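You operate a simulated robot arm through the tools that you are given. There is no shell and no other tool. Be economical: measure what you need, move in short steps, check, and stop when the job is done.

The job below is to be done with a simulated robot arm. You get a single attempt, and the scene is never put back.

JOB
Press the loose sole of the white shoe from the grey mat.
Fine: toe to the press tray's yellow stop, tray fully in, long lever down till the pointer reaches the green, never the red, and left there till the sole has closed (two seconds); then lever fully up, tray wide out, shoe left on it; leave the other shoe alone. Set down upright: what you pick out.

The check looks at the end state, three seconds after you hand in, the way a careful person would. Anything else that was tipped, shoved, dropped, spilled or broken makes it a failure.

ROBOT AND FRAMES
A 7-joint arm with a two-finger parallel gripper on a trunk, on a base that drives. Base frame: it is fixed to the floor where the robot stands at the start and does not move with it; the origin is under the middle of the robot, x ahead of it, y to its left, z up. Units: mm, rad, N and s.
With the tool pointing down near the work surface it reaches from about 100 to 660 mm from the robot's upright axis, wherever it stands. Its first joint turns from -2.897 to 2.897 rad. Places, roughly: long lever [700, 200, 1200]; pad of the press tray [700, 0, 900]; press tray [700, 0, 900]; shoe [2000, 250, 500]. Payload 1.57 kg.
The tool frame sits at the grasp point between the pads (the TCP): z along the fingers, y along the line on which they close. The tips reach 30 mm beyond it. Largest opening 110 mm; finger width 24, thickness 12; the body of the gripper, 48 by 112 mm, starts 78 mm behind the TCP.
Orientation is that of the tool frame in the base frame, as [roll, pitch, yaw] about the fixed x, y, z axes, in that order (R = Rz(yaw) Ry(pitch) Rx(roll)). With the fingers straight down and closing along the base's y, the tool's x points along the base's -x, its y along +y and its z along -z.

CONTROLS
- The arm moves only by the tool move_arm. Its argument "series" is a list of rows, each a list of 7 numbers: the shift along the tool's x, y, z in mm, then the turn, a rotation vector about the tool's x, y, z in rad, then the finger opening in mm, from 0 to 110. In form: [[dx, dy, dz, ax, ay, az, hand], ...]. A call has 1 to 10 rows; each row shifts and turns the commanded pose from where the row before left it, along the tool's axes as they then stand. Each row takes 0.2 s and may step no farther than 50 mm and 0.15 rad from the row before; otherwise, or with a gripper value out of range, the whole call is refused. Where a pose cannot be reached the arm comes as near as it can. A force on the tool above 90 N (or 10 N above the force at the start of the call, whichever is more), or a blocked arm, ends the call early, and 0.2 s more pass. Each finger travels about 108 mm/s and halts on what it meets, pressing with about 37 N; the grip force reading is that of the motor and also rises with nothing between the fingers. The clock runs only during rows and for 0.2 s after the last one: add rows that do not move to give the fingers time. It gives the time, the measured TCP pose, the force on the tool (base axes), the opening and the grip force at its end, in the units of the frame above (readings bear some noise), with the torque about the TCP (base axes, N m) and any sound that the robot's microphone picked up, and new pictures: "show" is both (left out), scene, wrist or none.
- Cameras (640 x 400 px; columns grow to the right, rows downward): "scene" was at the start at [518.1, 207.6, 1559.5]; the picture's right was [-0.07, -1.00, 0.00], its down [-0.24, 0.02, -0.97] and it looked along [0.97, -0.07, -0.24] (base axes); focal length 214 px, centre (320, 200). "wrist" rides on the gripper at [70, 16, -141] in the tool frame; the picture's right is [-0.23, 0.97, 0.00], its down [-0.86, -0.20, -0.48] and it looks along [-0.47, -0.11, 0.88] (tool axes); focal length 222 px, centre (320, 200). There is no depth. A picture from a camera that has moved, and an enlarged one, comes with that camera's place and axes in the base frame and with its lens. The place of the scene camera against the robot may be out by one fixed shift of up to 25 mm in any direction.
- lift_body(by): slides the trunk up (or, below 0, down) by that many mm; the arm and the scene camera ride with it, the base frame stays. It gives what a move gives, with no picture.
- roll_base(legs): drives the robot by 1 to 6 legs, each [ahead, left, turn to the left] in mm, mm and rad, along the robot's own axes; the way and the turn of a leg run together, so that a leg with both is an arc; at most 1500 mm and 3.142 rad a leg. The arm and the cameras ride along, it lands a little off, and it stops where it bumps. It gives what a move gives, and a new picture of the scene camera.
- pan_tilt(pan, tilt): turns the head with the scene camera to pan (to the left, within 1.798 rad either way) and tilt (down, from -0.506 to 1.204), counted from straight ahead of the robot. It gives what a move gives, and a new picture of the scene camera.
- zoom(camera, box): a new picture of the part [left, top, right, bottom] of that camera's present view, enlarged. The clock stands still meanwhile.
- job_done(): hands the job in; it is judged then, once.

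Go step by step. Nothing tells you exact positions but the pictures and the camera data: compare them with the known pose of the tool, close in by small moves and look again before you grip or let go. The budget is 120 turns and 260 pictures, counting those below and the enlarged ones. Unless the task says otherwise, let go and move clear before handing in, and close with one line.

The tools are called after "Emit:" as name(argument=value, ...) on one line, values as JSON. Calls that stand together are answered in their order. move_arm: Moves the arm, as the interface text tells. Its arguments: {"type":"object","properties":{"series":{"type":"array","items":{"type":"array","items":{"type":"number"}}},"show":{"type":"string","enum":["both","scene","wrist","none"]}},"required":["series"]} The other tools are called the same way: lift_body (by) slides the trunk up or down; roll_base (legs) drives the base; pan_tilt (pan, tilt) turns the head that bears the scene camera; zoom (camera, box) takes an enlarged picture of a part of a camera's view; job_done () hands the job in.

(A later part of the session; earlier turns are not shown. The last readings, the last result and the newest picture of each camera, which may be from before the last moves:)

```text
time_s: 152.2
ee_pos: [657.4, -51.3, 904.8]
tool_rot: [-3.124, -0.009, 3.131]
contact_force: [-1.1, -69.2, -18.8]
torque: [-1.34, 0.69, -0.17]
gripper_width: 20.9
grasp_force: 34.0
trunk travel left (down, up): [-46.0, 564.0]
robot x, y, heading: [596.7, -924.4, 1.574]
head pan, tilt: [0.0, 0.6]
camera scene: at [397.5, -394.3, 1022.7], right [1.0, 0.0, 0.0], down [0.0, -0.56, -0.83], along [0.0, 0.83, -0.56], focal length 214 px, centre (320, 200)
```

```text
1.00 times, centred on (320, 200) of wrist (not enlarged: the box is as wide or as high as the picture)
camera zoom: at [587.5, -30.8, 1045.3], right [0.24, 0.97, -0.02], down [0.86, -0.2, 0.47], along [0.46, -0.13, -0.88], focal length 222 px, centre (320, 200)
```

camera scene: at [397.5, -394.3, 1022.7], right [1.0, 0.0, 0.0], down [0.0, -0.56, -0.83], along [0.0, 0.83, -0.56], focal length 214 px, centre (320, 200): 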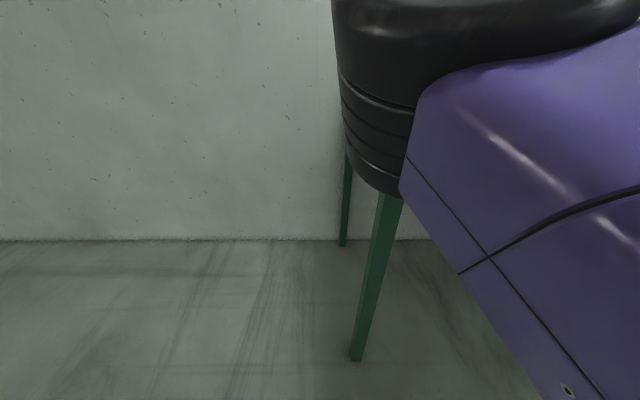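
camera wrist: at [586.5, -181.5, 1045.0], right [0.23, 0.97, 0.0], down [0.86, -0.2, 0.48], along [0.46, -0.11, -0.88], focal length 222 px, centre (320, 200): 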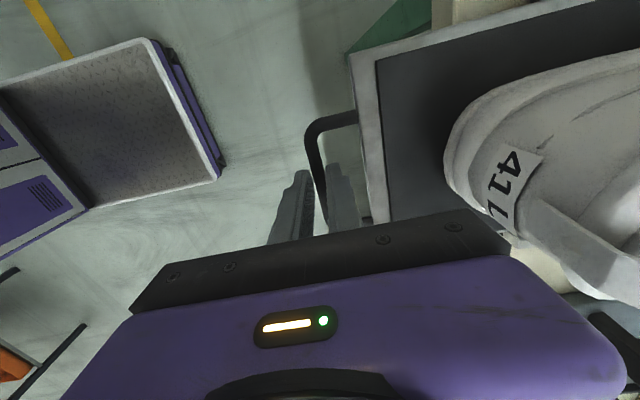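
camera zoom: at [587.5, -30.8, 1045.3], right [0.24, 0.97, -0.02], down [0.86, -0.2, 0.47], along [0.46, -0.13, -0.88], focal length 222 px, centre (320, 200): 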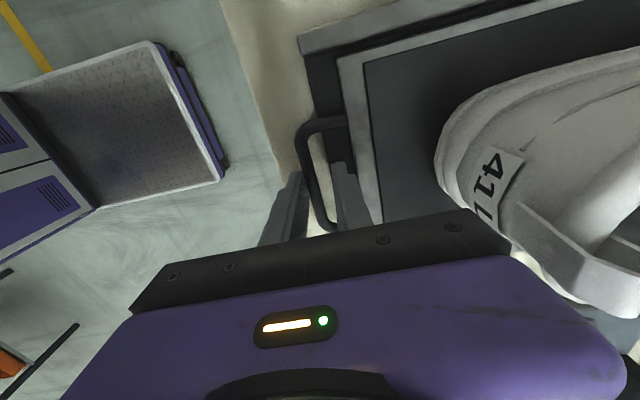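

Something blocks at 69 N: the inner fingertip has met the front edge of the press's base plate. I relieve, let go, and rise to look.

Emit:
move_arm(series=[[0, -6, 0, 0, 0, 0, 22], [0, -6, 0, 0, 0, 0, 36], [0, -4, 0, 0, 0, 0, 36]], show="none")

Emit:
move_arm(series=[[0, 0, -15, 0, 0, 0, 40], [0, 0, -25, 0, 0, 0, 40], [0, -20, -40, 0, 0, 0, 20], [0, -30, -30, 0, 0, 0, 0], [0, -40, -30, 0, 0, 0, 0], [0, 0, 0, 0, 0, 0, 0]], show="both")

Emit:
zoom(camera="wrist", box=[280, 0, 640, 200])

```text
time_s: 153.0
ee_pos: [657.1, -65.0, 905.3]
tool_rot: [-3.127, -0.006, 3.131]
contact_force: [-0.3, 5.3, 6.5]
torque: [0.35, -0.07, 0.06]
gripper_width: 40.1
grasp_force: 2.3
trunk travel left (down, up): [-46.0, 564.0]
robot x, y, heading: [598.8, -926.4, 1.563]
head pan, tilt: [0.0, 0.6]
```

```text
time_s: 154.4
ee_pos: [662.8, -153.6, 995.5]
tool_rot: [-3.091, 0.017, 3.108]
contact_force: [0.6, -0.4, -0.6]
torque: [0.0, 0.08, 0.0]
gripper_width: 0.0
grasp_force: 21.6
out of reach, approached as far as the arm can: row 4, 5
trunk travel left (down, up): [-46.0, 564.0]
robot x, y, heading: [598.7, -923.0, 1.57]
head pan, tilt: [0.0, 0.6]
camera scene: at [361.0, -401.5, 1022.0], right [0.91, 0.41, 0.0], down [0.23, -0.52, -0.82], along [-0.34, 0.75, -0.57], focal length 214 px, centre (320, 200)
camera wrist: at [590.9, -128.2, 1133.8], right [0.26, 0.96, -0.05], down [0.84, -0.2, 0.5], along [0.48, -0.17, -0.86], focal length 222 px, centre (320, 200)
```

scene: 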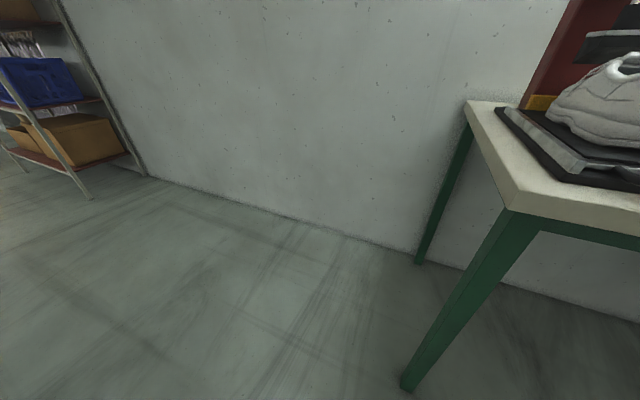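
wrist: 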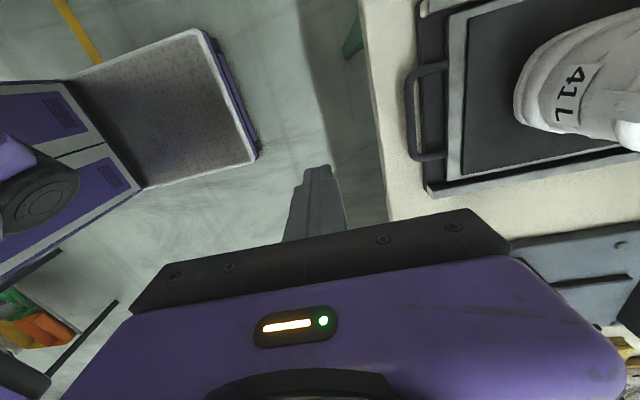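

```text
1.78 times, centred on (460, 100) of wrist
camera zoom: at [590.9, -128.2, 1133.8], right [0.26, 0.96, -0.05], down [0.84, -0.2, 0.5], along [0.48, -0.17, -0.86], focal length 395 px, centre (71, 378)
```

zoom: 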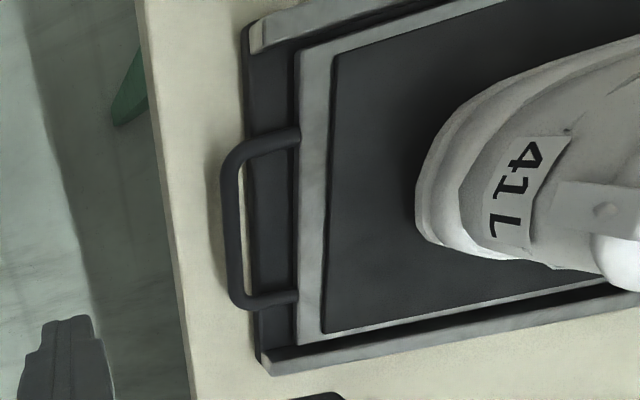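

The tray has gone in 140 mm; the handle is now above the base plate's front edge, possibly with more travel. I step back, straighten the tool, and push the bar from outside with closed fingers and higher tips.

Emit:
roll_base(legs=[[-130, 0, 0]])

Emit:
move_arm(series=[[0, 25, 0, -0.05, 0.017, -0.033, 0], [0, 25, 0, 0, 0, 0, 0], [0, 25, 0, 0, 0, 0, 0], [0, 25, 0, 0, 0, 0, 0]], show="wrist")

Emit:
pan_tilt(pan=0.0, tilt=0.5)

```text
time_s: 155.7
ee_pos: [659.3, -285.5, 997.6]
tool_rot: [-3.094, 0.024, 3.114]
contact_force: [-0.7, 0.6, -0.4]
torque: [0.0, 0.0, -0.02]
gripper_width: 0.0
grasp_force: 21.9
trunk travel left (down, up): [-46.0, 564.0]
robot x, y, heading: [595.3, -1059.5, 1.567]
head pan, tilt: [0.0, 0.6]
camera scene: at [358.6, -534.2, 1022.2], right [0.9, 0.44, 0.0], down [0.25, -0.51, -0.82], along [-0.36, 0.74, -0.57], focal length 214 px, centre (320, 200)
```

scene: 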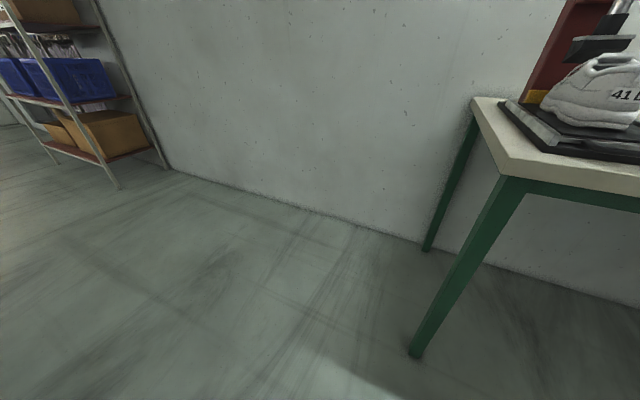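

```text
time_s: 156.7
ee_pos: [657.4, -184.2, 987.7]
tool_rot: [-3.129, 0.016, -3.136]
contact_force: [-0.9, -0.1, -0.9]
torque: [-0.02, -0.01, -0.01]
gripper_width: 0.0
grasp_force: 20.6
trunk travel left (down, up): [-46.0, 564.0]
robot x, y, heading: [602.1, -1054.1, 1.567]
head pan, tilt: [0.0, 0.6]
camera wrist: at [584.9, -166.2, 1127.8], right [0.22, 0.98, -0.01], down [0.85, -0.19, 0.49], along [0.48, -0.12, -0.87], focal length 222 px, centre (320, 200)
```

wrist: 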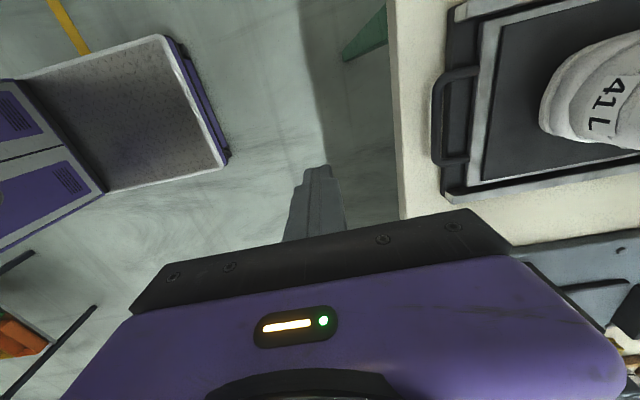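

```text
time_s: 157.4
ee_pos: [660.6, -184.5, 988.3]
tool_rot: [-3.129, 0.01, -3.137]
contact_force: [0.3, 0.1, 0.2]
torque: [0.01, -0.03, 0.01]
gripper_width: 0.0
grasp_force: 21.3
trunk travel left (down, up): [-46.0, 564.0]
robot x, y, heading: [597.5, -1053.0, 1.57]
head pan, tilt: [0.0, 0.499]
camera scene: at [397.4, -522.6, 1031.5], right [1.0, 0.0, 0.0], down [0.0, -0.48, -0.88], along [0.0, 0.88, -0.48], focal length 214 px, centre (320, 200)
```

scene: 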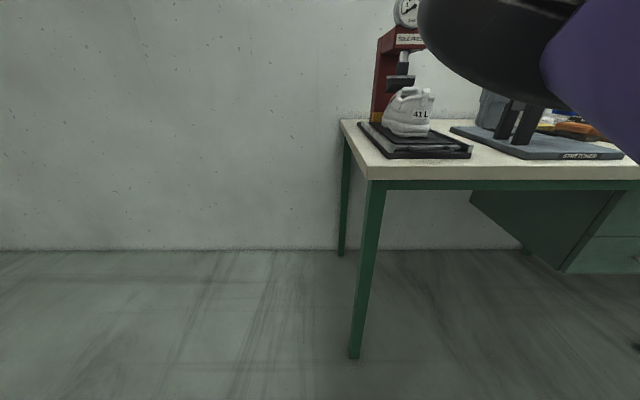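

Clear view of the press. I lower to tip height 881 and push the bar with base legs.

Emit:
move_arm(series=[[0, 0, 26, 0.012, 0, 0, 0], [0, 0, 26, 0, 0, 0, 0], [0, 0, 25, 0, 0, 0, 0]], show="none")

Emit:
roll_base(legs=[[85, 0, 0]])

Emit:
zoom(camera="wrist", box=[220, 0, 540, 240])

```text
time_s: 158.2
ee_pos: [662.3, -185.4, 918.3]
tool_rot: [-3.133, 0.003, -3.139]
contact_force: [1.6, 0.9, 0.6]
torque: [-0.04, 0.01, 0.02]
gripper_width: 0.0
grasp_force: 21.7
trunk travel left (down, up): [-46.0, 564.0]
robot x, y, heading: [596.4, -1055.7, 1.572]
head pan, tilt: [0.0, 0.499]
```

```text
time_s: 159.3
ee_pos: [661.5, -100.8, 917.6]
tool_rot: [-3.133, 0.006, -3.136]
contact_force: [0.2, 0.2, 0.2]
torque: [0.0, -0.01, -0.04]
gripper_width: 0.0
grasp_force: 21.5
trunk travel left (down, up): [-46.0, 564.0]
robot x, y, heading: [600.0, -970.8, 1.57]
head pan, tilt: [0.0, 0.499]
camera scene: at [397.1, -436.8, 1031.5], right [1.0, 0.0, 0.0], down [0.0, -0.48, -0.88], along [0.0, 0.88, -0.48], focal length 214 px, centre (320, 200)
```

scene: 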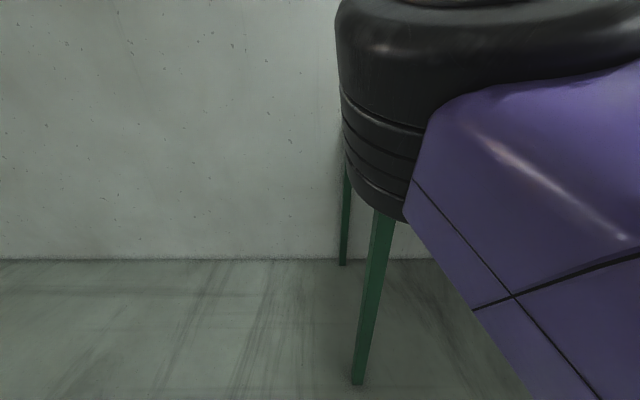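

```text
1.67 times, centred on (380, 120) of wrist
camera zoom: at [589.8, -82.9, 1057.9], right [0.22, 0.97, -0.01], down [0.85, -0.19, 0.48], along [0.47, -0.11, -0.87], focal length 370 px, centre (220, 333)
```

zoom: 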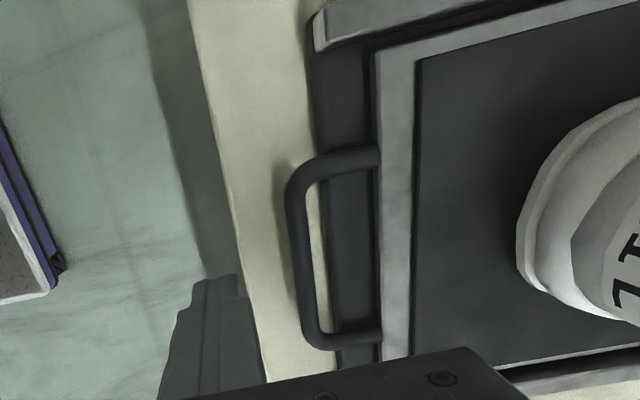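

Lower 7 mm, then advance by the arm in small steps.

Emit:
move_arm(series=[[0, 0, 7, 0, 0, 0, 0], [0, 10, 0, 0, 0, 0, 0], [0, 8, 0, 0, 0, 0, 0], [0, 6, 0, 0, 0, 0, 0]], show="none")

Emit:
move_arm(series=[[0, 5, 0, 0, 0, 0, 0], [0, 5, 0, 0, 0, 0, 0]], show="none")

Emit:
move_arm(series=[[0, 5, 0, 0, 0, 0, 0], [0, 5, 0, 0, 0, 0, 0]], show="wrist")

```text
time_s: 160.3
ee_pos: [660.9, -75.0, 911.0]
tool_rot: [-3.133, 0.006, -3.135]
contact_force: [-0.1, 0.3, 0.3]
torque: [-0.02, 0.01, 0.03]
gripper_width: 0.1
grasp_force: 21.4
trunk travel left (down, up): [-46.0, 564.0]
robot x, y, heading: [597.4, -970.6, 1.565]
head pan, tilt: [0.0, 0.499]
```

```text
time_s: 160.9
ee_pos: [660.9, -70.3, 911.1]
tool_rot: [-3.117, 0.003, 3.14]
contact_force: [-2.4, -54.4, -7.0]
torque: [-1.65, 0.08, -0.3]
gripper_width: 0.0
grasp_force: 20.8
trunk travel left (down, up): [-46.0, 564.0]
robot x, y, heading: [599.5, -975.2, 1.565]
head pan, tilt: [0.0, 0.499]
```

```text
time_s: 161.3
ee_pos: [662.5, -71.3, 911.1]
tool_rot: [-3.101, -0.002, 3.133]
contact_force: [-2.0, -19.2, 5.4]
torque: [-0.49, 0.06, -0.05]
gripper_width: 0.1
grasp_force: 21.5
trunk travel left (down, up): [-46.0, 564.0]
robot x, y, heading: [598.6, -970.9, 1.571]
head pan, tilt: [0.0, 0.499]
stopped in row 2: the force on the tool passed its limit at 98 N (the readings are from after the stop); the commanded pose is now the measured one
camera wrist: at [591.3, -47.9, 1050.8], right [0.24, 0.97, -0.04], down [0.85, -0.19, 0.48], along [0.46, -0.15, -0.87], focal length 222 px, centre (320, 200)
```

wrist: 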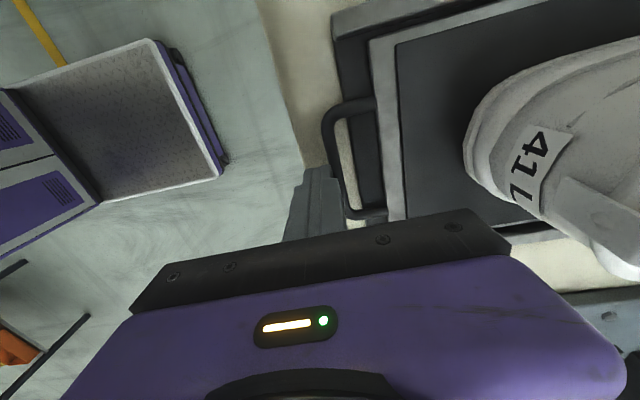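

Hard stop at 98 N on the bar alone: the tray is fully in. I back off and study the lever.

Emit:
roll_base(legs=[[-100, 0, 0]])

Emit:
lift_body(by=300)

Emit:
pan_tilt(pan=0.0, tilt=0.45)

Emit:
zoom(camera="scene", box=[340, 0, 580, 200])

Emit:
zoom(camera="wrist", box=[0, 0, 640, 400])

```text
time_s: 162.5
ee_pos: [663.2, -167.3, 910.3]
tool_rot: [-3.103, 0.001, 3.132]
contact_force: [0.4, -0.2, -0.3]
torque: [-0.03, 0.02, 0.03]
gripper_width: 0.0
grasp_force: 21.0
trunk travel left (down, up): [-46.0, 564.0]
robot x, y, heading: [597.5, -1066.9, 1.569]
head pan, tilt: [0.0, 0.499]
camera scene: at [397.6, -536.4, 1031.6], right [1.0, 0.0, 0.0], down [0.0, -0.48, -0.88], along [0.0, 0.88, -0.48], focal length 214 px, centre (320, 200)
```

scene: 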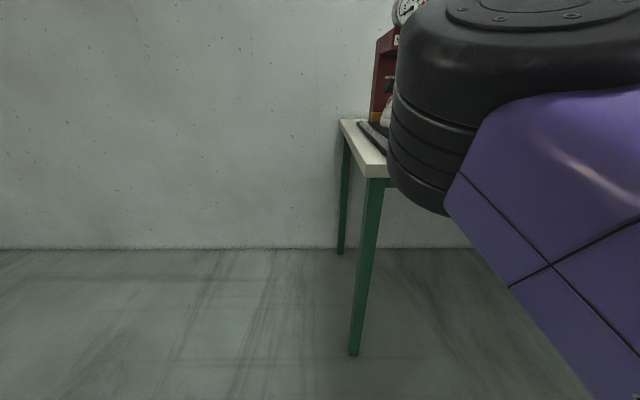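

```text
time_s: 165.5
ee_pos: [663.5, -168.6, 1209.4]
tool_rot: [-3.104, 0.001, 3.134]
contact_force: [-0.1, 0.2, -0.2]
torque: [0.0, -0.01, 0.0]
gripper_width: 0.1
grasp_force: 21.2
trunk travel left (down, up): [-346.0, 264.0]
robot x, y, heading: [596.7, -1068.5, 1.568]
head pan, tilt: [0.0, 0.499]
```

```text
time_s: 166.1
ee_pos: [663.1, -167.3, 1209.4]
tool_rot: [-3.103, -0.001, 3.133]
contact_force: [-0.3, -0.1, 0.2]
torque: [0.02, -0.01, 0.01]
gripper_width: 0.0
grasp_force: 21.7
trunk travel left (down, up): [-346.0, 264.0]
robot x, y, heading: [599.8, -1070.8, 1.569]
head pan, tilt: [0.0, 0.45]
camera scene: at [397.6, -535.5, 1336.0], right [1.0, 0.0, 0.0], down [0.0, -0.44, -0.9], along [0.0, 0.9, -0.44], focal length 214 px, centre (320, 200)
```

scene: 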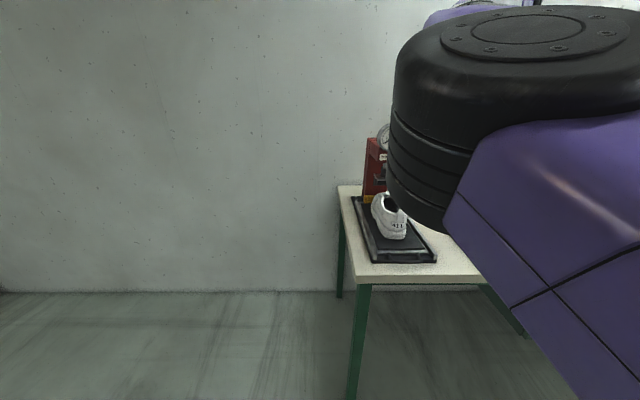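

```text
2.00 times, centred on (460, 100) of scene
camera zoom: at [397.6, -535.5, 1336.0], right [1.0, 0.0, 0.0], down [0.0, -0.44, -0.9], along [0.0, 0.9, -0.44], focal length 429 px, centre (40, 400)
```

zoom: 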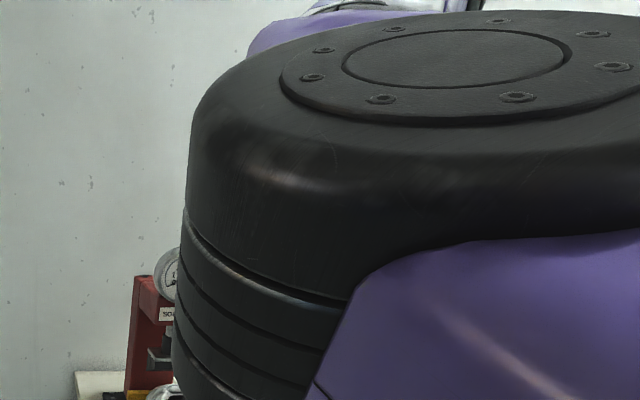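

```text
1.00 times, centred on (320, 200) of wrist (not enlarged: the box is as wide or as high as the picture)
camera zoom: at [592.2, -145.6, 1349.6], right [0.23, 0.97, -0.04], down [0.85, -0.19, 0.49], along [0.46, -0.15, -0.87], focal length 222 px, centre (320, 200)
```

zoom: 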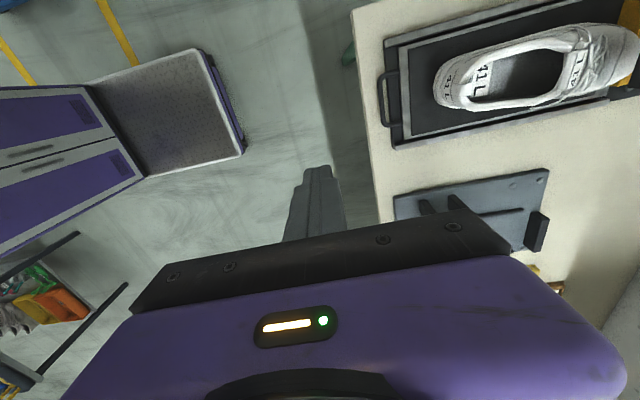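

The knob is estimated near (735, 178, 1330), pivot near (750, 361, 1110) on the press's right side; the lever swings in the y–z plane. I turn the gripper back (closing along x) and raise the trunk to view it.

Emit:
move_arm(series=[[0, 0, 0, -0.035, 0, -0.149, 0], [0, 0, 0, 0, 0, -0.149, 0], [0, 0, 0, 0, 0, -0.149, 0], [0, 0, 0, 0, 0, -0.149, 30], [0, 0, 0, 0, 0, -0.149, 60], [0, 0, 0, 0, 0, -0.149, 80], [0, 0, 0, 0, 0, -0.149, 100], [0, 0, 0, 0, 0, -0.149, 100], [0, 0, 0, 0, 0, -0.149, 100], [0, 0, 0, 0, 0, -0.149, 100]], show="none")

Emit:
lift_body(by=230)

Emit:
zoom(camera="scene", box=[0, 0, 640, 400])

Emit:
zoom(camera="wrist", box=[0, 0, 640, 400])

```text
refused: row 1 steps farther than a row can; nothing moved
```

```text
time_s: 168.5
ee_pos: [662.8, -167.7, 1439.7]
tool_rot: [-3.102, 0.0, 3.132]
contact_force: [0.3, -0.4, 0.2]
torque: [0.0, 0.0, -0.01]
gripper_width: 0.0
grasp_force: 21.7
trunk travel left (down, up): [-576.0, 34.0]
robot x, y, heading: [598.8, -1067.8, 1.568]
head pan, tilt: [0.0, 0.45]
```

```text
1.00 times, centred on (320, 200) of scene (not enlarged: the box is as wide or as high as the picture)
camera zoom: at [397.6, -535.5, 1566.0], right [1.0, 0.0, 0.0], down [0.0, -0.44, -0.9], along [0.0, 0.9, -0.44], focal length 214 px, centre (320, 200)
```

zoom: 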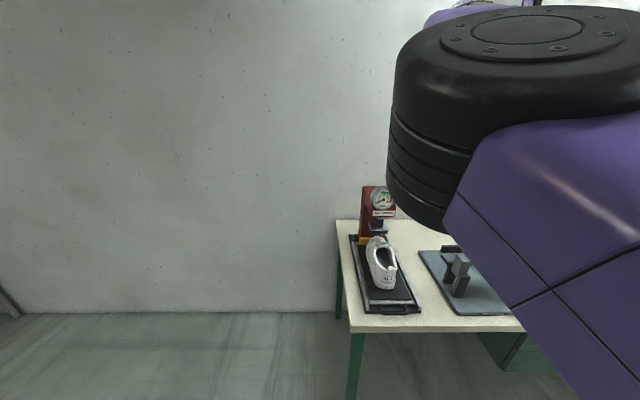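

```text
1.00 times, centred on (320, 200) of wrist (not enlarged: the box is as wide or as high as the picture)
camera zoom: at [592.2, -145.6, 1579.5], right [0.23, 0.97, -0.04], down [0.85, -0.19, 0.49], along [0.46, -0.15, -0.87], focal length 222 px, centre (320, 200)
```

zoom: 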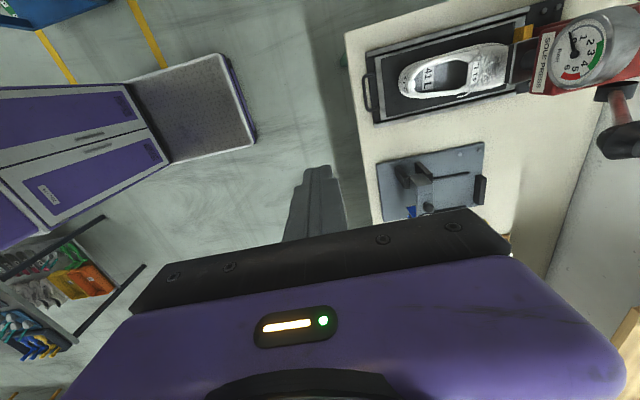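

Emit:
move_arm(series=[[0, 0, 0, -0.035, 0, 0, 0], [0, 0, 0, 0, 0, -0.149, 0], [0, 0, 0, 0, 0, -0.149, 0], [0, 0, 0, 0, 0, -0.149, 30], [0, 0, 0, 0, 0, -0.149, 60], [0, 0, 0, 0, 0, -0.149, 80], [0, 0, 0, 0, 0, -0.149, 100], [0, 0, 0, 0, 0, -0.149, 100], [0, 0, 0, 0, 0, -0.149, 100], [0, 0, 0, 0, 0, -0.149, 100]], show="none")

Emit:
move_arm(series=[[0, 0, 0, 0, 0, -0.149, 100], [0, 0, 0, 0, 0, -0.09, 100], [0, -15, 0, 0, 0, 0, 100], [0, -15, 0, 0, 0, 0, 100]], show="both")

```text
time_s: 170.7
ee_pos: [662.1, -167.6, 1439.6]
tool_rot: [3.141, -0.003, -1.807]
contact_force: [0.0, -0.6, -0.5]
torque: [0.01, -0.05, 0.0]
gripper_width: 99.9
grasp_force: 0.0
trunk travel left (down, up): [-576.0, 34.0]
robot x, y, heading: [597.3, -1068.4, 1.568]
head pan, tilt: [0.0, 0.45]
```

```text
time_s: 171.7
ee_pos: [692.2, -168.1, 1440.5]
tool_rot: [-3.141, -0.001, -1.568]
contact_force: [-0.7, 0.3, -0.6]
torque: [0.02, 0.0, -0.02]
gripper_width: 100.2
grasp_force: 0.0
trunk travel left (down, up): [-576.0, 34.0]
robot x, y, heading: [596.8, -1070.5, 1.572]
head pan, tilt: [0.0, 0.45]
camera scene: at [397.2, -535.6, 1566.0], right [1.0, 0.0, 0.0], down [0.0, -0.44, -0.9], along [0.0, 0.9, -0.44], focal length 214 px, centre (320, 200)
camera wrist: at [675.9, -237.3, 1580.8], right [-0.97, 0.22, 0.0], down [0.2, 0.86, 0.48], along [0.11, 0.46, -0.88], focal length 222 px, centre (320, 200)
```

scene: 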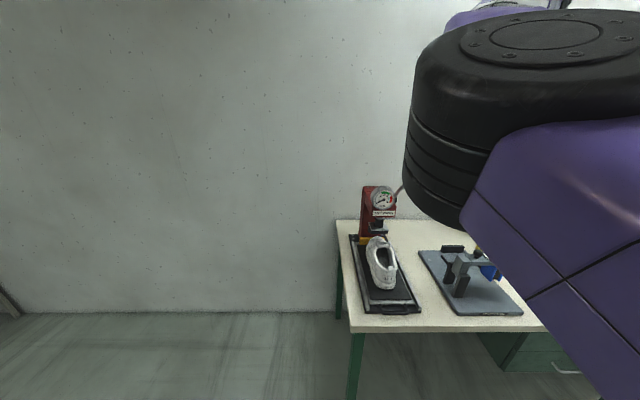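
wrist: 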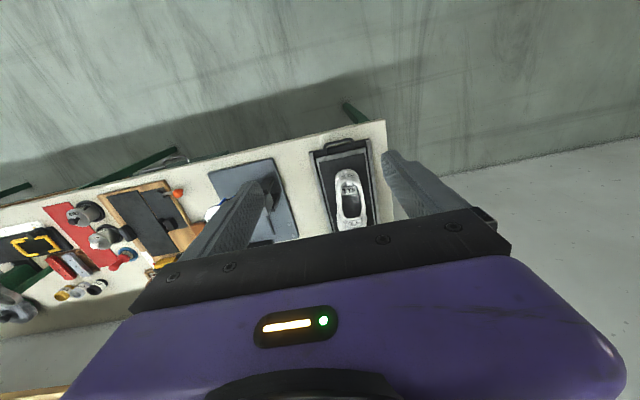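

The gauge is visible to the scene camera. I zoom in to locate the lever.

Emit:
zoom(camera="scene", box=[350, 165, 430, 225])

Emit:
roll_base(legs=[[160, 0, 0]])

Emit:
zoom(camera="wrist", box=[0, 0, 640, 400])

Emit:
zoom(camera="scene", box=[340, 140, 460, 230])

```text
6.67 times, centred on (390, 195) of scene
camera zoom: at [397.2, -535.6, 1566.0], right [1.0, 0.0, 0.0], down [0.0, -0.44, -0.9], along [0.0, 0.9, -0.44], focal length 1430 px, centre (-147, 233)
```

zoom: 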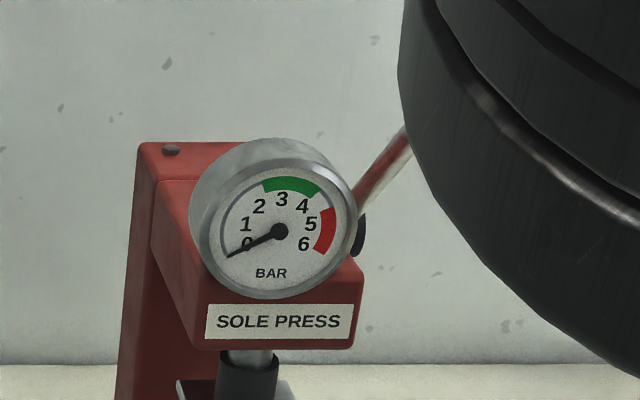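

```text
time_s: 173.1
ee_pos: [697.9, -3.6, 1439.8]
tool_rot: [-3.141, -0.002, -1.573]
contact_force: [-0.2, 0.3, -0.1]
torque: [0.03, -0.01, 0.01]
gripper_width: 100.5
grasp_force: 0.0
trunk travel left (down, up): [-576.0, 34.0]
robot x, y, heading: [598.8, -908.5, 1.56]
head pan, tilt: [0.0, 0.45]
camera scene: at [400.3, -370.7, 1566.1], right [1.0, -0.01, 0.0], down [0.0, -0.43, -0.9], along [0.01, 0.9, -0.44], focal length 214 px, centre (320, 200)
```

scene: 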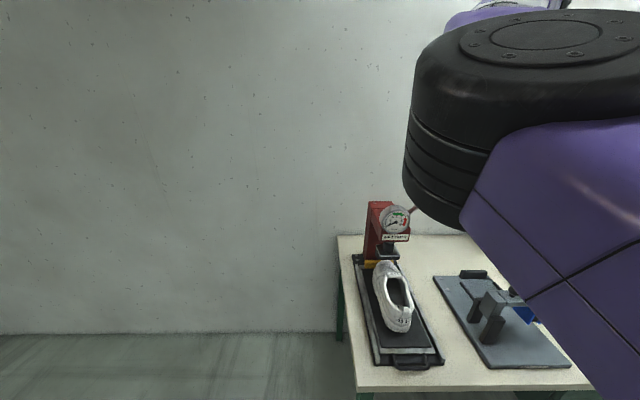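

```text
1.00 times, centred on (320, 200) of wrist (not enlarged: the box is as wide or as high as the picture)
camera zoom: at [680.2, -73.5, 1580.9], right [-0.97, 0.23, 0.0], down [0.2, 0.86, 0.48], along [0.11, 0.46, -0.88], focal length 222 px, centre (320, 200)
```

zoom: 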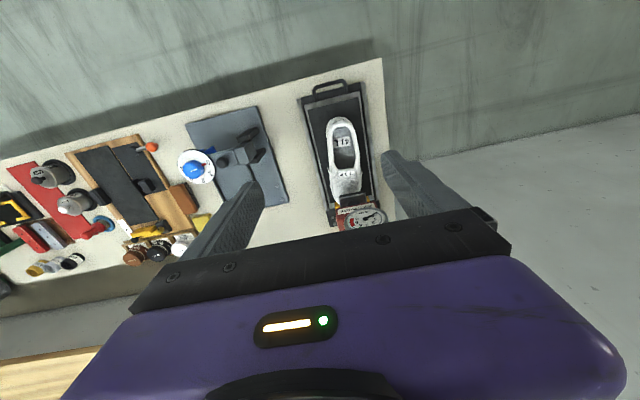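

```text
4.44 times, centred on (400, 185) of scene
camera zoom: at [400.3, -370.7, 1566.1], right [1.0, -0.01, 0.0], down [0.0, -0.43, -0.9], along [0.01, 0.9, -0.44], focal length 953 px, centre (-36, 267)
```

zoom: 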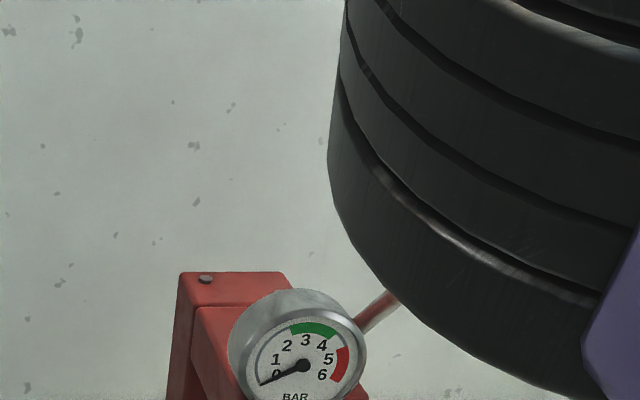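

The zoomed gauge reads 0. From two wrist views the knob is near (720, 148, 1330) with pivot near (725, 319, 1142). I move above the knob.

Emit:
roll_base(legs=[[150, -21, 0]])

Emit:
zoom(camera="wrist", box=[160, 0, 480, 240])

Emit:
zoom(camera="scene", box=[340, 140, 640, 340])

```text
time_s: 174.5
ee_pos: [722.0, 149.1, 1440.3]
tool_rot: [-3.14, 0.0, -1.573]
contact_force: [0.1, 0.0, 0.0]
torque: [0.01, 0.0, -0.03]
gripper_width: 100.1
grasp_force: 0.0
trunk travel left (down, up): [-576.0, 34.0]
robot x, y, heading: [618.6, -756.2, 1.561]
head pan, tilt: [0.0, 0.45]
camera scene: at [423.4, -216.4, 1566.1], right [1.0, -0.01, 0.0], down [0.0, -0.43, -0.9], along [0.01, 0.9, -0.44], focal length 214 px, centre (320, 200)
```

scene: 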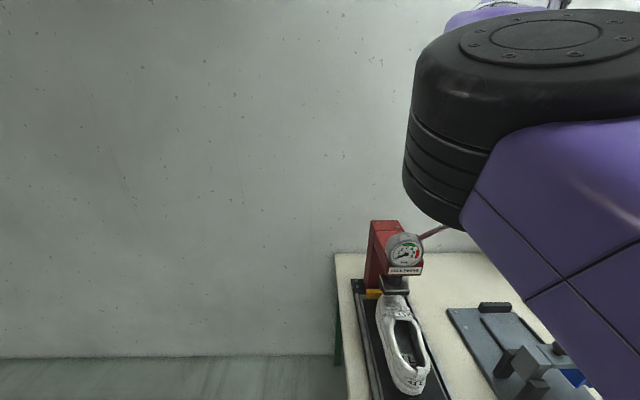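

```text
1.67 times, centred on (320, 120) of wrist
camera zoom: at [704.1, 80.0, 1580.9], right [-0.97, 0.23, 0.0], down [0.2, 0.86, 0.48], along [0.11, 0.46, -0.88], focal length 370 px, centre (320, 333)
```

zoom: 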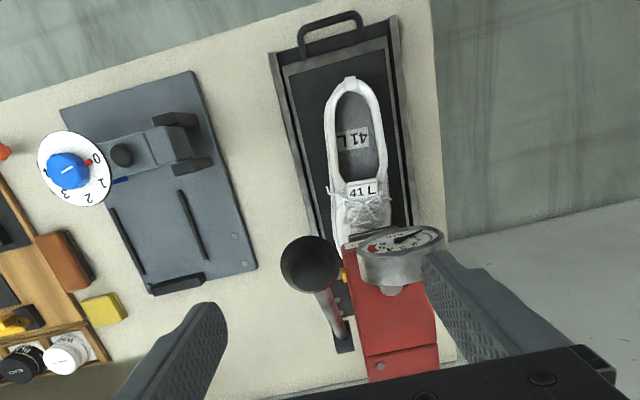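

```text
2.00 times, centred on (490, 240) of scene
camera zoom: at [423.4, -216.4, 1566.1], right [1.0, -0.01, 0.0], down [0.0, -0.43, -0.9], along [0.01, 0.9, -0.44], focal length 429 px, centre (-20, 120)
```

zoom: 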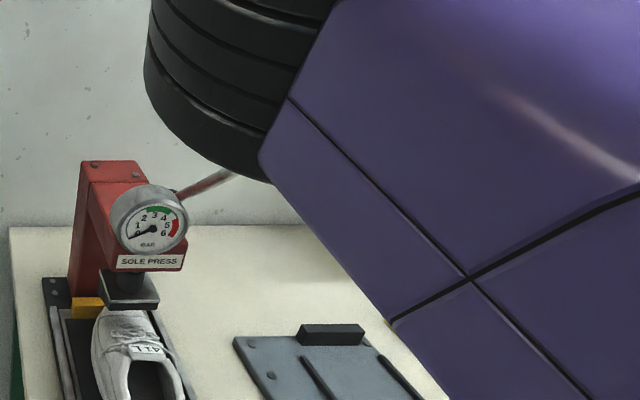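

Knob seen at about (729, 156), 42 mm wide. I centre over it, open to 80, and lower the trunk 65.

Emit:
move_arm(series=[[-6, -7, 0, 0, 0, 0, 84], [0, 0, 0, 0, 0, 0, 84]], show="none")

Emit:
lift_body(by=-65)

Emit:
zoom(camera="wrist", box=[160, 0, 480, 240])

```text
time_s: 175.1
ee_pos: [727.6, 156.1, 1438.3]
tool_rot: [3.14, -0.003, -1.576]
contact_force: [-0.2, -0.3, 0.2]
torque: [0.01, -0.02, -0.02]
gripper_width: 84.2
grasp_force: 0.0
trunk travel left (down, up): [-576.0, 34.0]
robot x, y, heading: [619.2, -750.0, 1.562]
head pan, tilt: [0.0, 0.45]
```

```text
time_s: 176.2
ee_pos: [728.9, 156.5, 1374.0]
tool_rot: [-3.141, -0.004, -1.574]
contact_force: [-0.6, -0.6, 0.4]
torque: [0.04, 0.02, 0.03]
gripper_width: 84.1
grasp_force: 0.1
trunk travel left (down, up): [-511.0, 99.0]
robot x, y, heading: [618.2, -750.1, 1.56]
head pan, tilt: [0.0, 0.45]
```

```text
1.67 times, centred on (320, 120) of wrist
camera zoom: at [711.2, 86.7, 1515.3], right [-0.97, 0.23, 0.0], down [0.2, 0.86, 0.48], along [0.11, 0.46, -0.88], focal length 370 px, centre (320, 333)
```

zoom: 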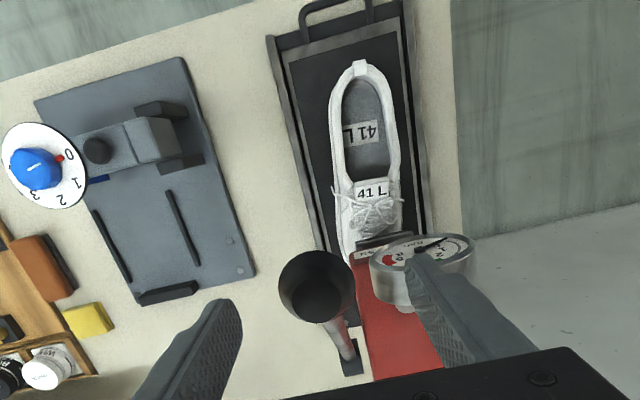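

Aligned. Lower another 38 mm and look.

Emit:
lift_body(by=-38)

Emit:
zoom(camera="wrist", box=[160, 0, 480, 240])

Emit:
zoom(camera="scene", box=[340, 140, 640, 340])

```text
time_s: 177.0
ee_pos: [729.1, 155.7, 1337.2]
tool_rot: [3.141, -0.004, -1.574]
contact_force: [-0.3, 0.3, -0.1]
torque: [0.03, 0.0, 0.0]
gripper_width: 84.1
grasp_force: 0.1
trunk travel left (down, up): [-473.0, 137.0]
robot x, y, heading: [621.5, -751.9, 1.559]
head pan, tilt: [0.0, 0.45]
```

```text
1.67 times, centred on (320, 120) of wrist
camera zoom: at [711.2, 86.7, 1477.3], right [-0.97, 0.23, 0.0], down [0.2, 0.86, 0.48], along [0.11, 0.46, -0.88], focal length 370 px, centre (320, 333)
```

zoom: 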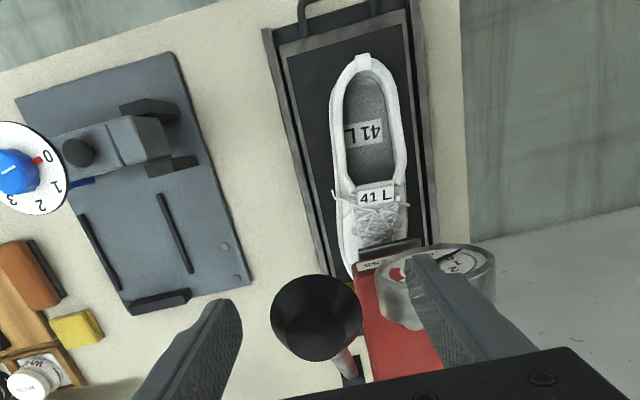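

```text
2.00 times, centred on (490, 240) of scene
camera zoom: at [423.5, -216.1, 1463.0], right [1.0, -0.01, 0.0], down [0.0, -0.44, -0.9], along [0.01, 0.9, -0.44], focal length 429 px, centre (-20, 120)
```

zoom: 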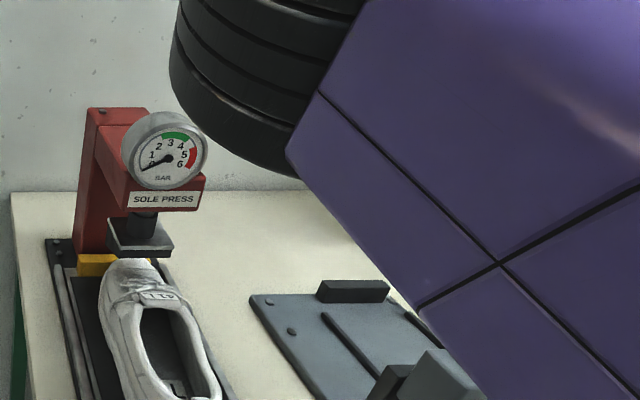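

Knob centre triangulates to about (730, 157, 1320). I lower 6 mm and close gently on it.

Emit:
lift_body(by=-6)

Emit:
move_arm(series=[[0, 0, 0, 0, 0, 0, 60], [0, 0, 0, 0, 0, 0, 50], [0, 0, 0, 0, 0, 0, 30], [0, 0, 0, 0, 0, 0, 30]], show="wrist")

Emit:
zoom(camera="scene", box=[380, 150, 480, 230])

```text
time_s: 177.5
ee_pos: [728.8, 156.4, 1330.1]
tool_rot: [-3.14, -0.002, -1.574]
contact_force: [0.6, 0.4, 0.1]
torque: [0.01, 0.01, -0.02]
gripper_width: 84.0
grasp_force: 0.1
trunk travel left (down, up): [-467.0, 143.0]
robot x, y, heading: [619.5, -750.1, 1.561]
head pan, tilt: [0.0, 0.45]
```

```text
time_s: 178.5
ee_pos: [732.1, 156.2, 1330.8]
tool_rot: [-3.139, -0.002, -1.579]
contact_force: [17.6, 1.9, -1.2]
torque: [0.44, -0.44, -0.24]
gripper_width: 43.5
grasp_force: 45.4
trunk travel left (down, up): [-467.0, 143.0]
robot x, y, heading: [617.4, -751.0, 1.561]
head pan, tilt: [0.0, 0.45]
camera wrist: at [713.6, 86.7, 1471.0], right [-0.97, 0.23, 0.0], down [0.21, 0.85, 0.48], along [0.11, 0.46, -0.88], focal length 222 px, centre (320, 200)
```

wrist: 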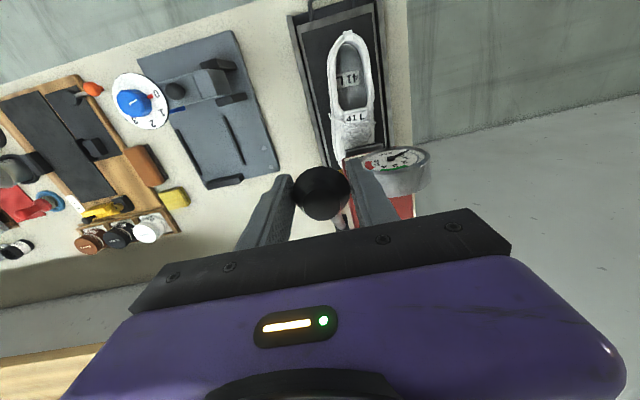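

```text
5.00 times, centred on (430, 190) of scene
camera zoom: at [424.6, -215.8, 1457.0], right [1.0, -0.01, 0.0], down [0.0, -0.44, -0.9], along [0.01, 0.9, -0.44], focal length 1072 px, centre (-230, 250)
```

zoom: 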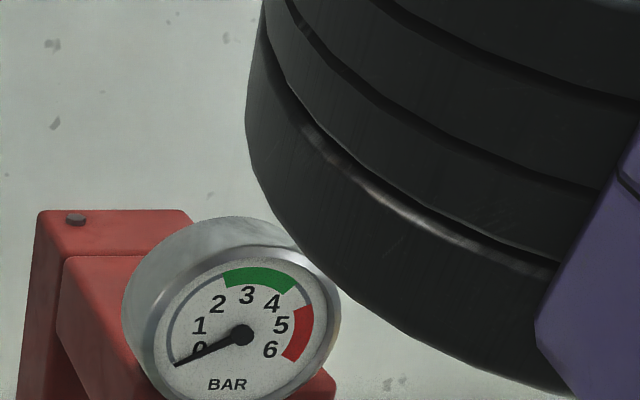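

Gripped on the knob. I relieve the side load and begin the arc with small steps, watching gauge and forces.

Emit:
move_arm(series=[[0, -2.5, 0, 0, 0, 0, 30], [3.7, 0, 3.4, 0, 0, 0, 30], [7.4, 0, 6.8, 0, 0, 0, 30]], show="wrist")

Emit:
zoom(camera="scene", box=[380, 150, 480, 230])

```text
time_s: 179.3
ee_pos: [731.1, 144.5, 1320.7]
tool_rot: [3.14, -0.001, -1.575]
contact_force: [14.8, 10.8, 2.9]
torque: [1.35, -0.12, -0.25]
gripper_width: 43.5
grasp_force: 45.1
trunk travel left (down, up): [-467.0, 143.0]
robot x, y, heading: [620.7, -749.2, 1.562]
head pan, tilt: [0.0, 0.45]
camera wrist: at [714.1, 75.8, 1461.4], right [-0.97, 0.23, 0.0], down [0.2, 0.85, 0.48], along [0.11, 0.46, -0.88], focal length 222 px, centre (320, 200)
```

wrist: 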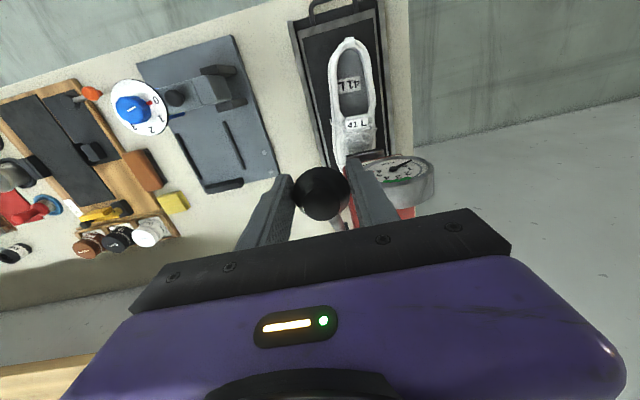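

```text
5.00 times, centred on (430, 190) of scene
camera zoom: at [424.2, -215.7, 1457.0], right [1.0, -0.01, 0.0], down [0.0, -0.44, -0.9], along [0.01, 0.9, -0.44], focal length 1072 px, centre (-230, 250)
```

zoom: 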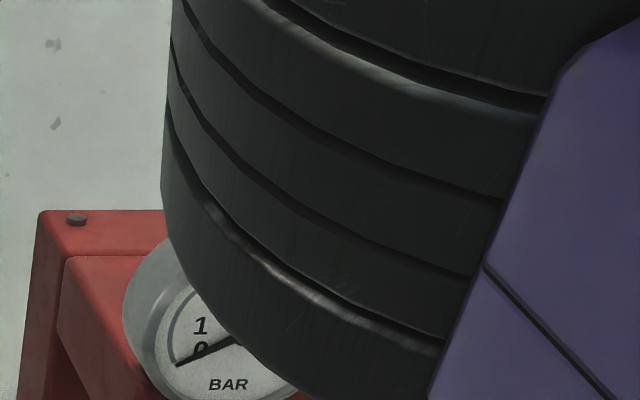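

The elbow hides the gauge once the arm lowers. I'll test whether the lever stays put when released: open and look.

Emit:
move_arm(series=[[0, 0, 0, 0, 0, 0, 60], [0, 0, 0, 0, 0, 0, 84], [0, 0, 0, 0, 0, 0, 84]], show="wrist")

Emit:
zoom(camera="wrist", box=[300, 120, 460, 220])

```text
time_s: 180.1
ee_pos: [730.6, 144.0, 1320.9]
tool_rot: [3.139, -0.003, -1.573]
contact_force: [0.4, 0.9, -0.4]
torque: [-0.02, 0.01, -0.02]
gripper_width: 83.5
grasp_force: 0.0
trunk travel left (down, up): [-467.0, 143.0]
robot x, y, heading: [621.5, -746.0, 1.561]
head pan, tilt: [0.0, 0.45]
camera wrist: at [713.0, 75.4, 1461.5], right [-0.97, 0.23, 0.0], down [0.2, 0.86, 0.48], along [0.11, 0.46, -0.88], focal length 222 px, centre (320, 200)
```

wrist: 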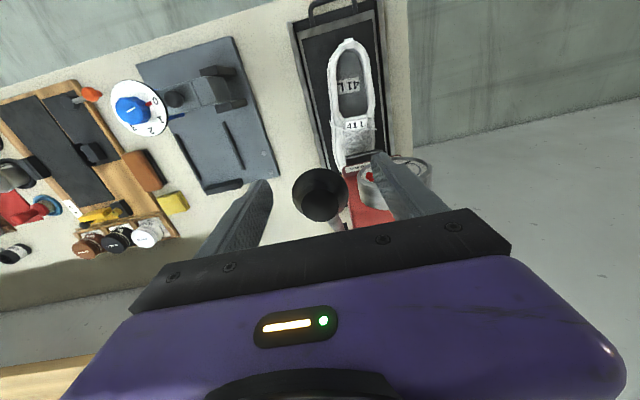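

```text
4.00 times, centred on (380, 170) of wrist
camera zoom: at [713.0, 75.4, 1461.5], right [-0.97, 0.23, 0.0], down [0.2, 0.86, 0.48], along [0.11, 0.46, -0.88], focal length 888 px, centre (80, 320)
```

zoom: 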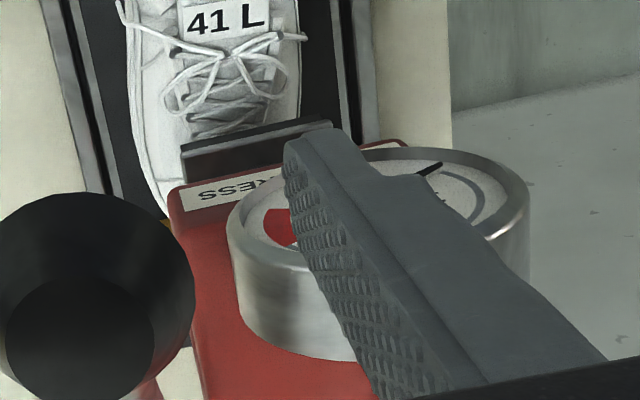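

The lever stays where it's left — good: I can push in steps and look in between. Grip again and swing about 9° further.

Emit:
move_arm(series=[[0, 0, 0, 0, 0, 0, 60], [0, 0, 0, 0, 0, 0, 35], [0, 0, 0, 0, 0, 0, 35], [6.4, 0, 7.0, 0, 0, 0, 35], [6.2, 0, 7.2, 0, 0, 0, 35], [6, 0, 7.4, 0, 0, 0, 35], [5.7, 0, 7.6, 0, 0, 0, 35]], show="wrist")

Emit:
zoom(camera="wrist", box=[300, 120, 460, 220])

```text
time_s: 181.7
ee_pos: [732.1, 120.8, 1291.1]
tool_rot: [-3.142, -0.001, -1.575]
contact_force: [6.6, 5.4, 6.2]
torque: [1.29, -0.08, -0.28]
gripper_width: 43.5
grasp_force: 45.0
trunk travel left (down, up): [-467.0, 143.0]
robot x, y, heading: [621.5, -748.1, 1.56]
head pan, tilt: [0.0, 0.45]
camera wrist: at [714.1, 50.9, 1432.5], right [-0.97, 0.23, 0.0], down [0.2, 0.85, 0.48], along [0.11, 0.46, -0.88], focal length 222 px, centre (320, 200)
```

wrist: 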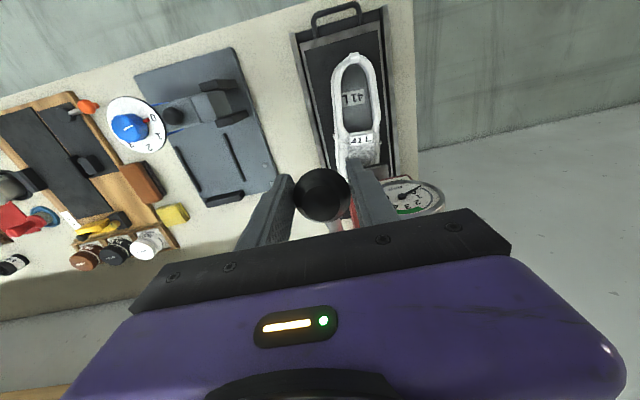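

```text
4.00 times, centred on (380, 170) of wrist
camera zoom: at [714.1, 50.9, 1432.5], right [-0.97, 0.23, 0.0], down [0.2, 0.85, 0.48], along [0.11, 0.46, -0.88], focal length 888 px, centre (80, 320)
```

zoom: 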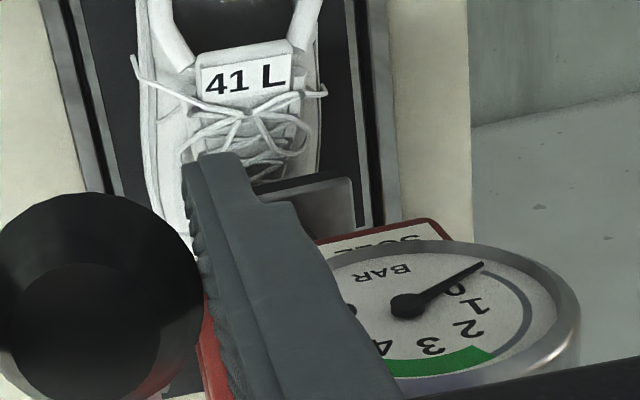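

Gauge legible from the wrist while gripping; still 0. Continue ~6°.

Emit:
move_arm(series=[[4.6, 0, 7.0, 0, 0, 0, 35], [4.4, 0, 7.1, 0, 0, 0, 35], [4.2, 0, 7.2, 0, 0, 0, 35]], show="none")

Emit:
zoom(camera="wrist", box=[320, 140, 480, 240])

```text
time_s: 182.5
ee_pos: [731.1, 107.3, 1270.9]
tool_rot: [-3.14, -0.003, -1.577]
contact_force: [10.1, -2.4, 11.0]
torque: [1.06, -0.18, -0.24]
gripper_width: 43.5
grasp_force: 44.8
trunk travel left (down, up): [-467.0, 143.0]
robot x, y, heading: [618.2, -752.3, 1.561]
head pan, tilt: [0.0, 0.45]
```

```text
4.00 times, centred on (400, 190) of wrist
camera zoom: at [714.1, 37.4, 1411.4], right [-0.97, 0.23, 0.0], down [0.21, 0.86, 0.48], along [0.11, 0.46, -0.88], focal length 888 px, centre (0, 240)
```

zoom: 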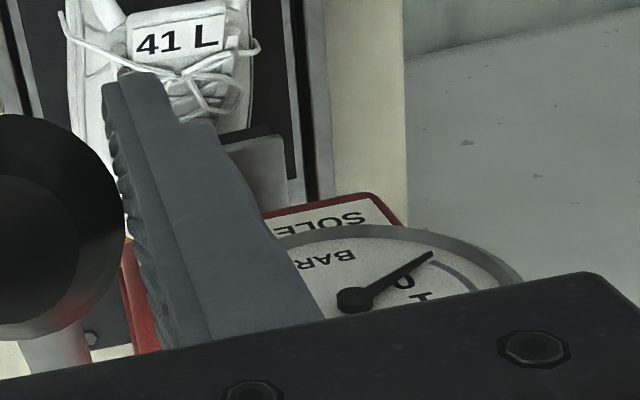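

Still 0. Continue in small steps while the pointer's low range is visible.

Emit:
move_arm(series=[[3.9, 0, 7.3, 0, 0, 0, 35], [3.6, 0, 7.5, 0, 0, 0, 35]], show="none")

Emit:
zoom(camera="wrist", box=[320, 140, 480, 240])

Emit:
zoom(camera="scene", box=[340, 140, 500, 240])

```text
time_s: 183.1
ee_pos: [731.0, 98.8, 1255.5]
tool_rot: [-3.141, -0.001, -1.575]
contact_force: [10.9, -4.4, 11.3]
torque: [1.08, -0.13, -0.33]
gripper_width: 43.5
grasp_force: 44.5
trunk travel left (down, up): [-467.0, 143.0]
robot x, y, heading: [619.7, -750.3, 1.562]
head pan, tilt: [0.0, 0.45]
```

```text
4.00 times, centred on (400, 190) of wrist
camera zoom: at [714.2, 29.8, 1396.1], right [-0.97, 0.23, 0.0], down [0.2, 0.86, 0.48], along [0.11, 0.46, -0.88], focal length 888 px, centre (0, 240)
```

zoom: 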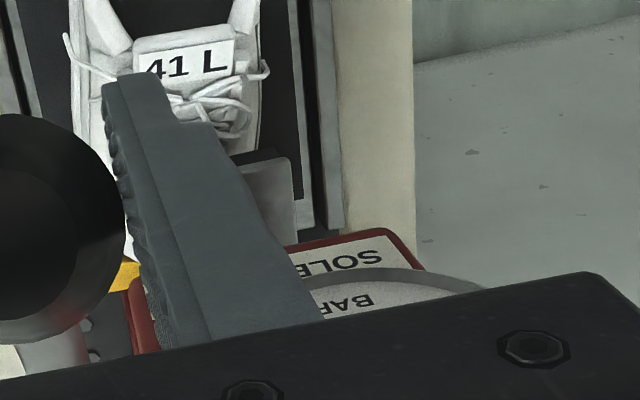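

```text
4.00 times, centred on (420, 190) of scene
camera zoom: at [423.9, -216.7, 1457.3], right [1.0, -0.01, 0.0], down [0.0, -0.43, -0.9], along [0.01, 0.9, -0.43], focal length 858 px, centre (-80, 240)
```

zoom: 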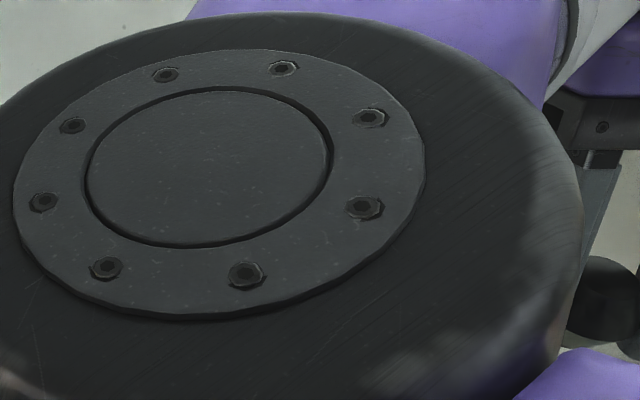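

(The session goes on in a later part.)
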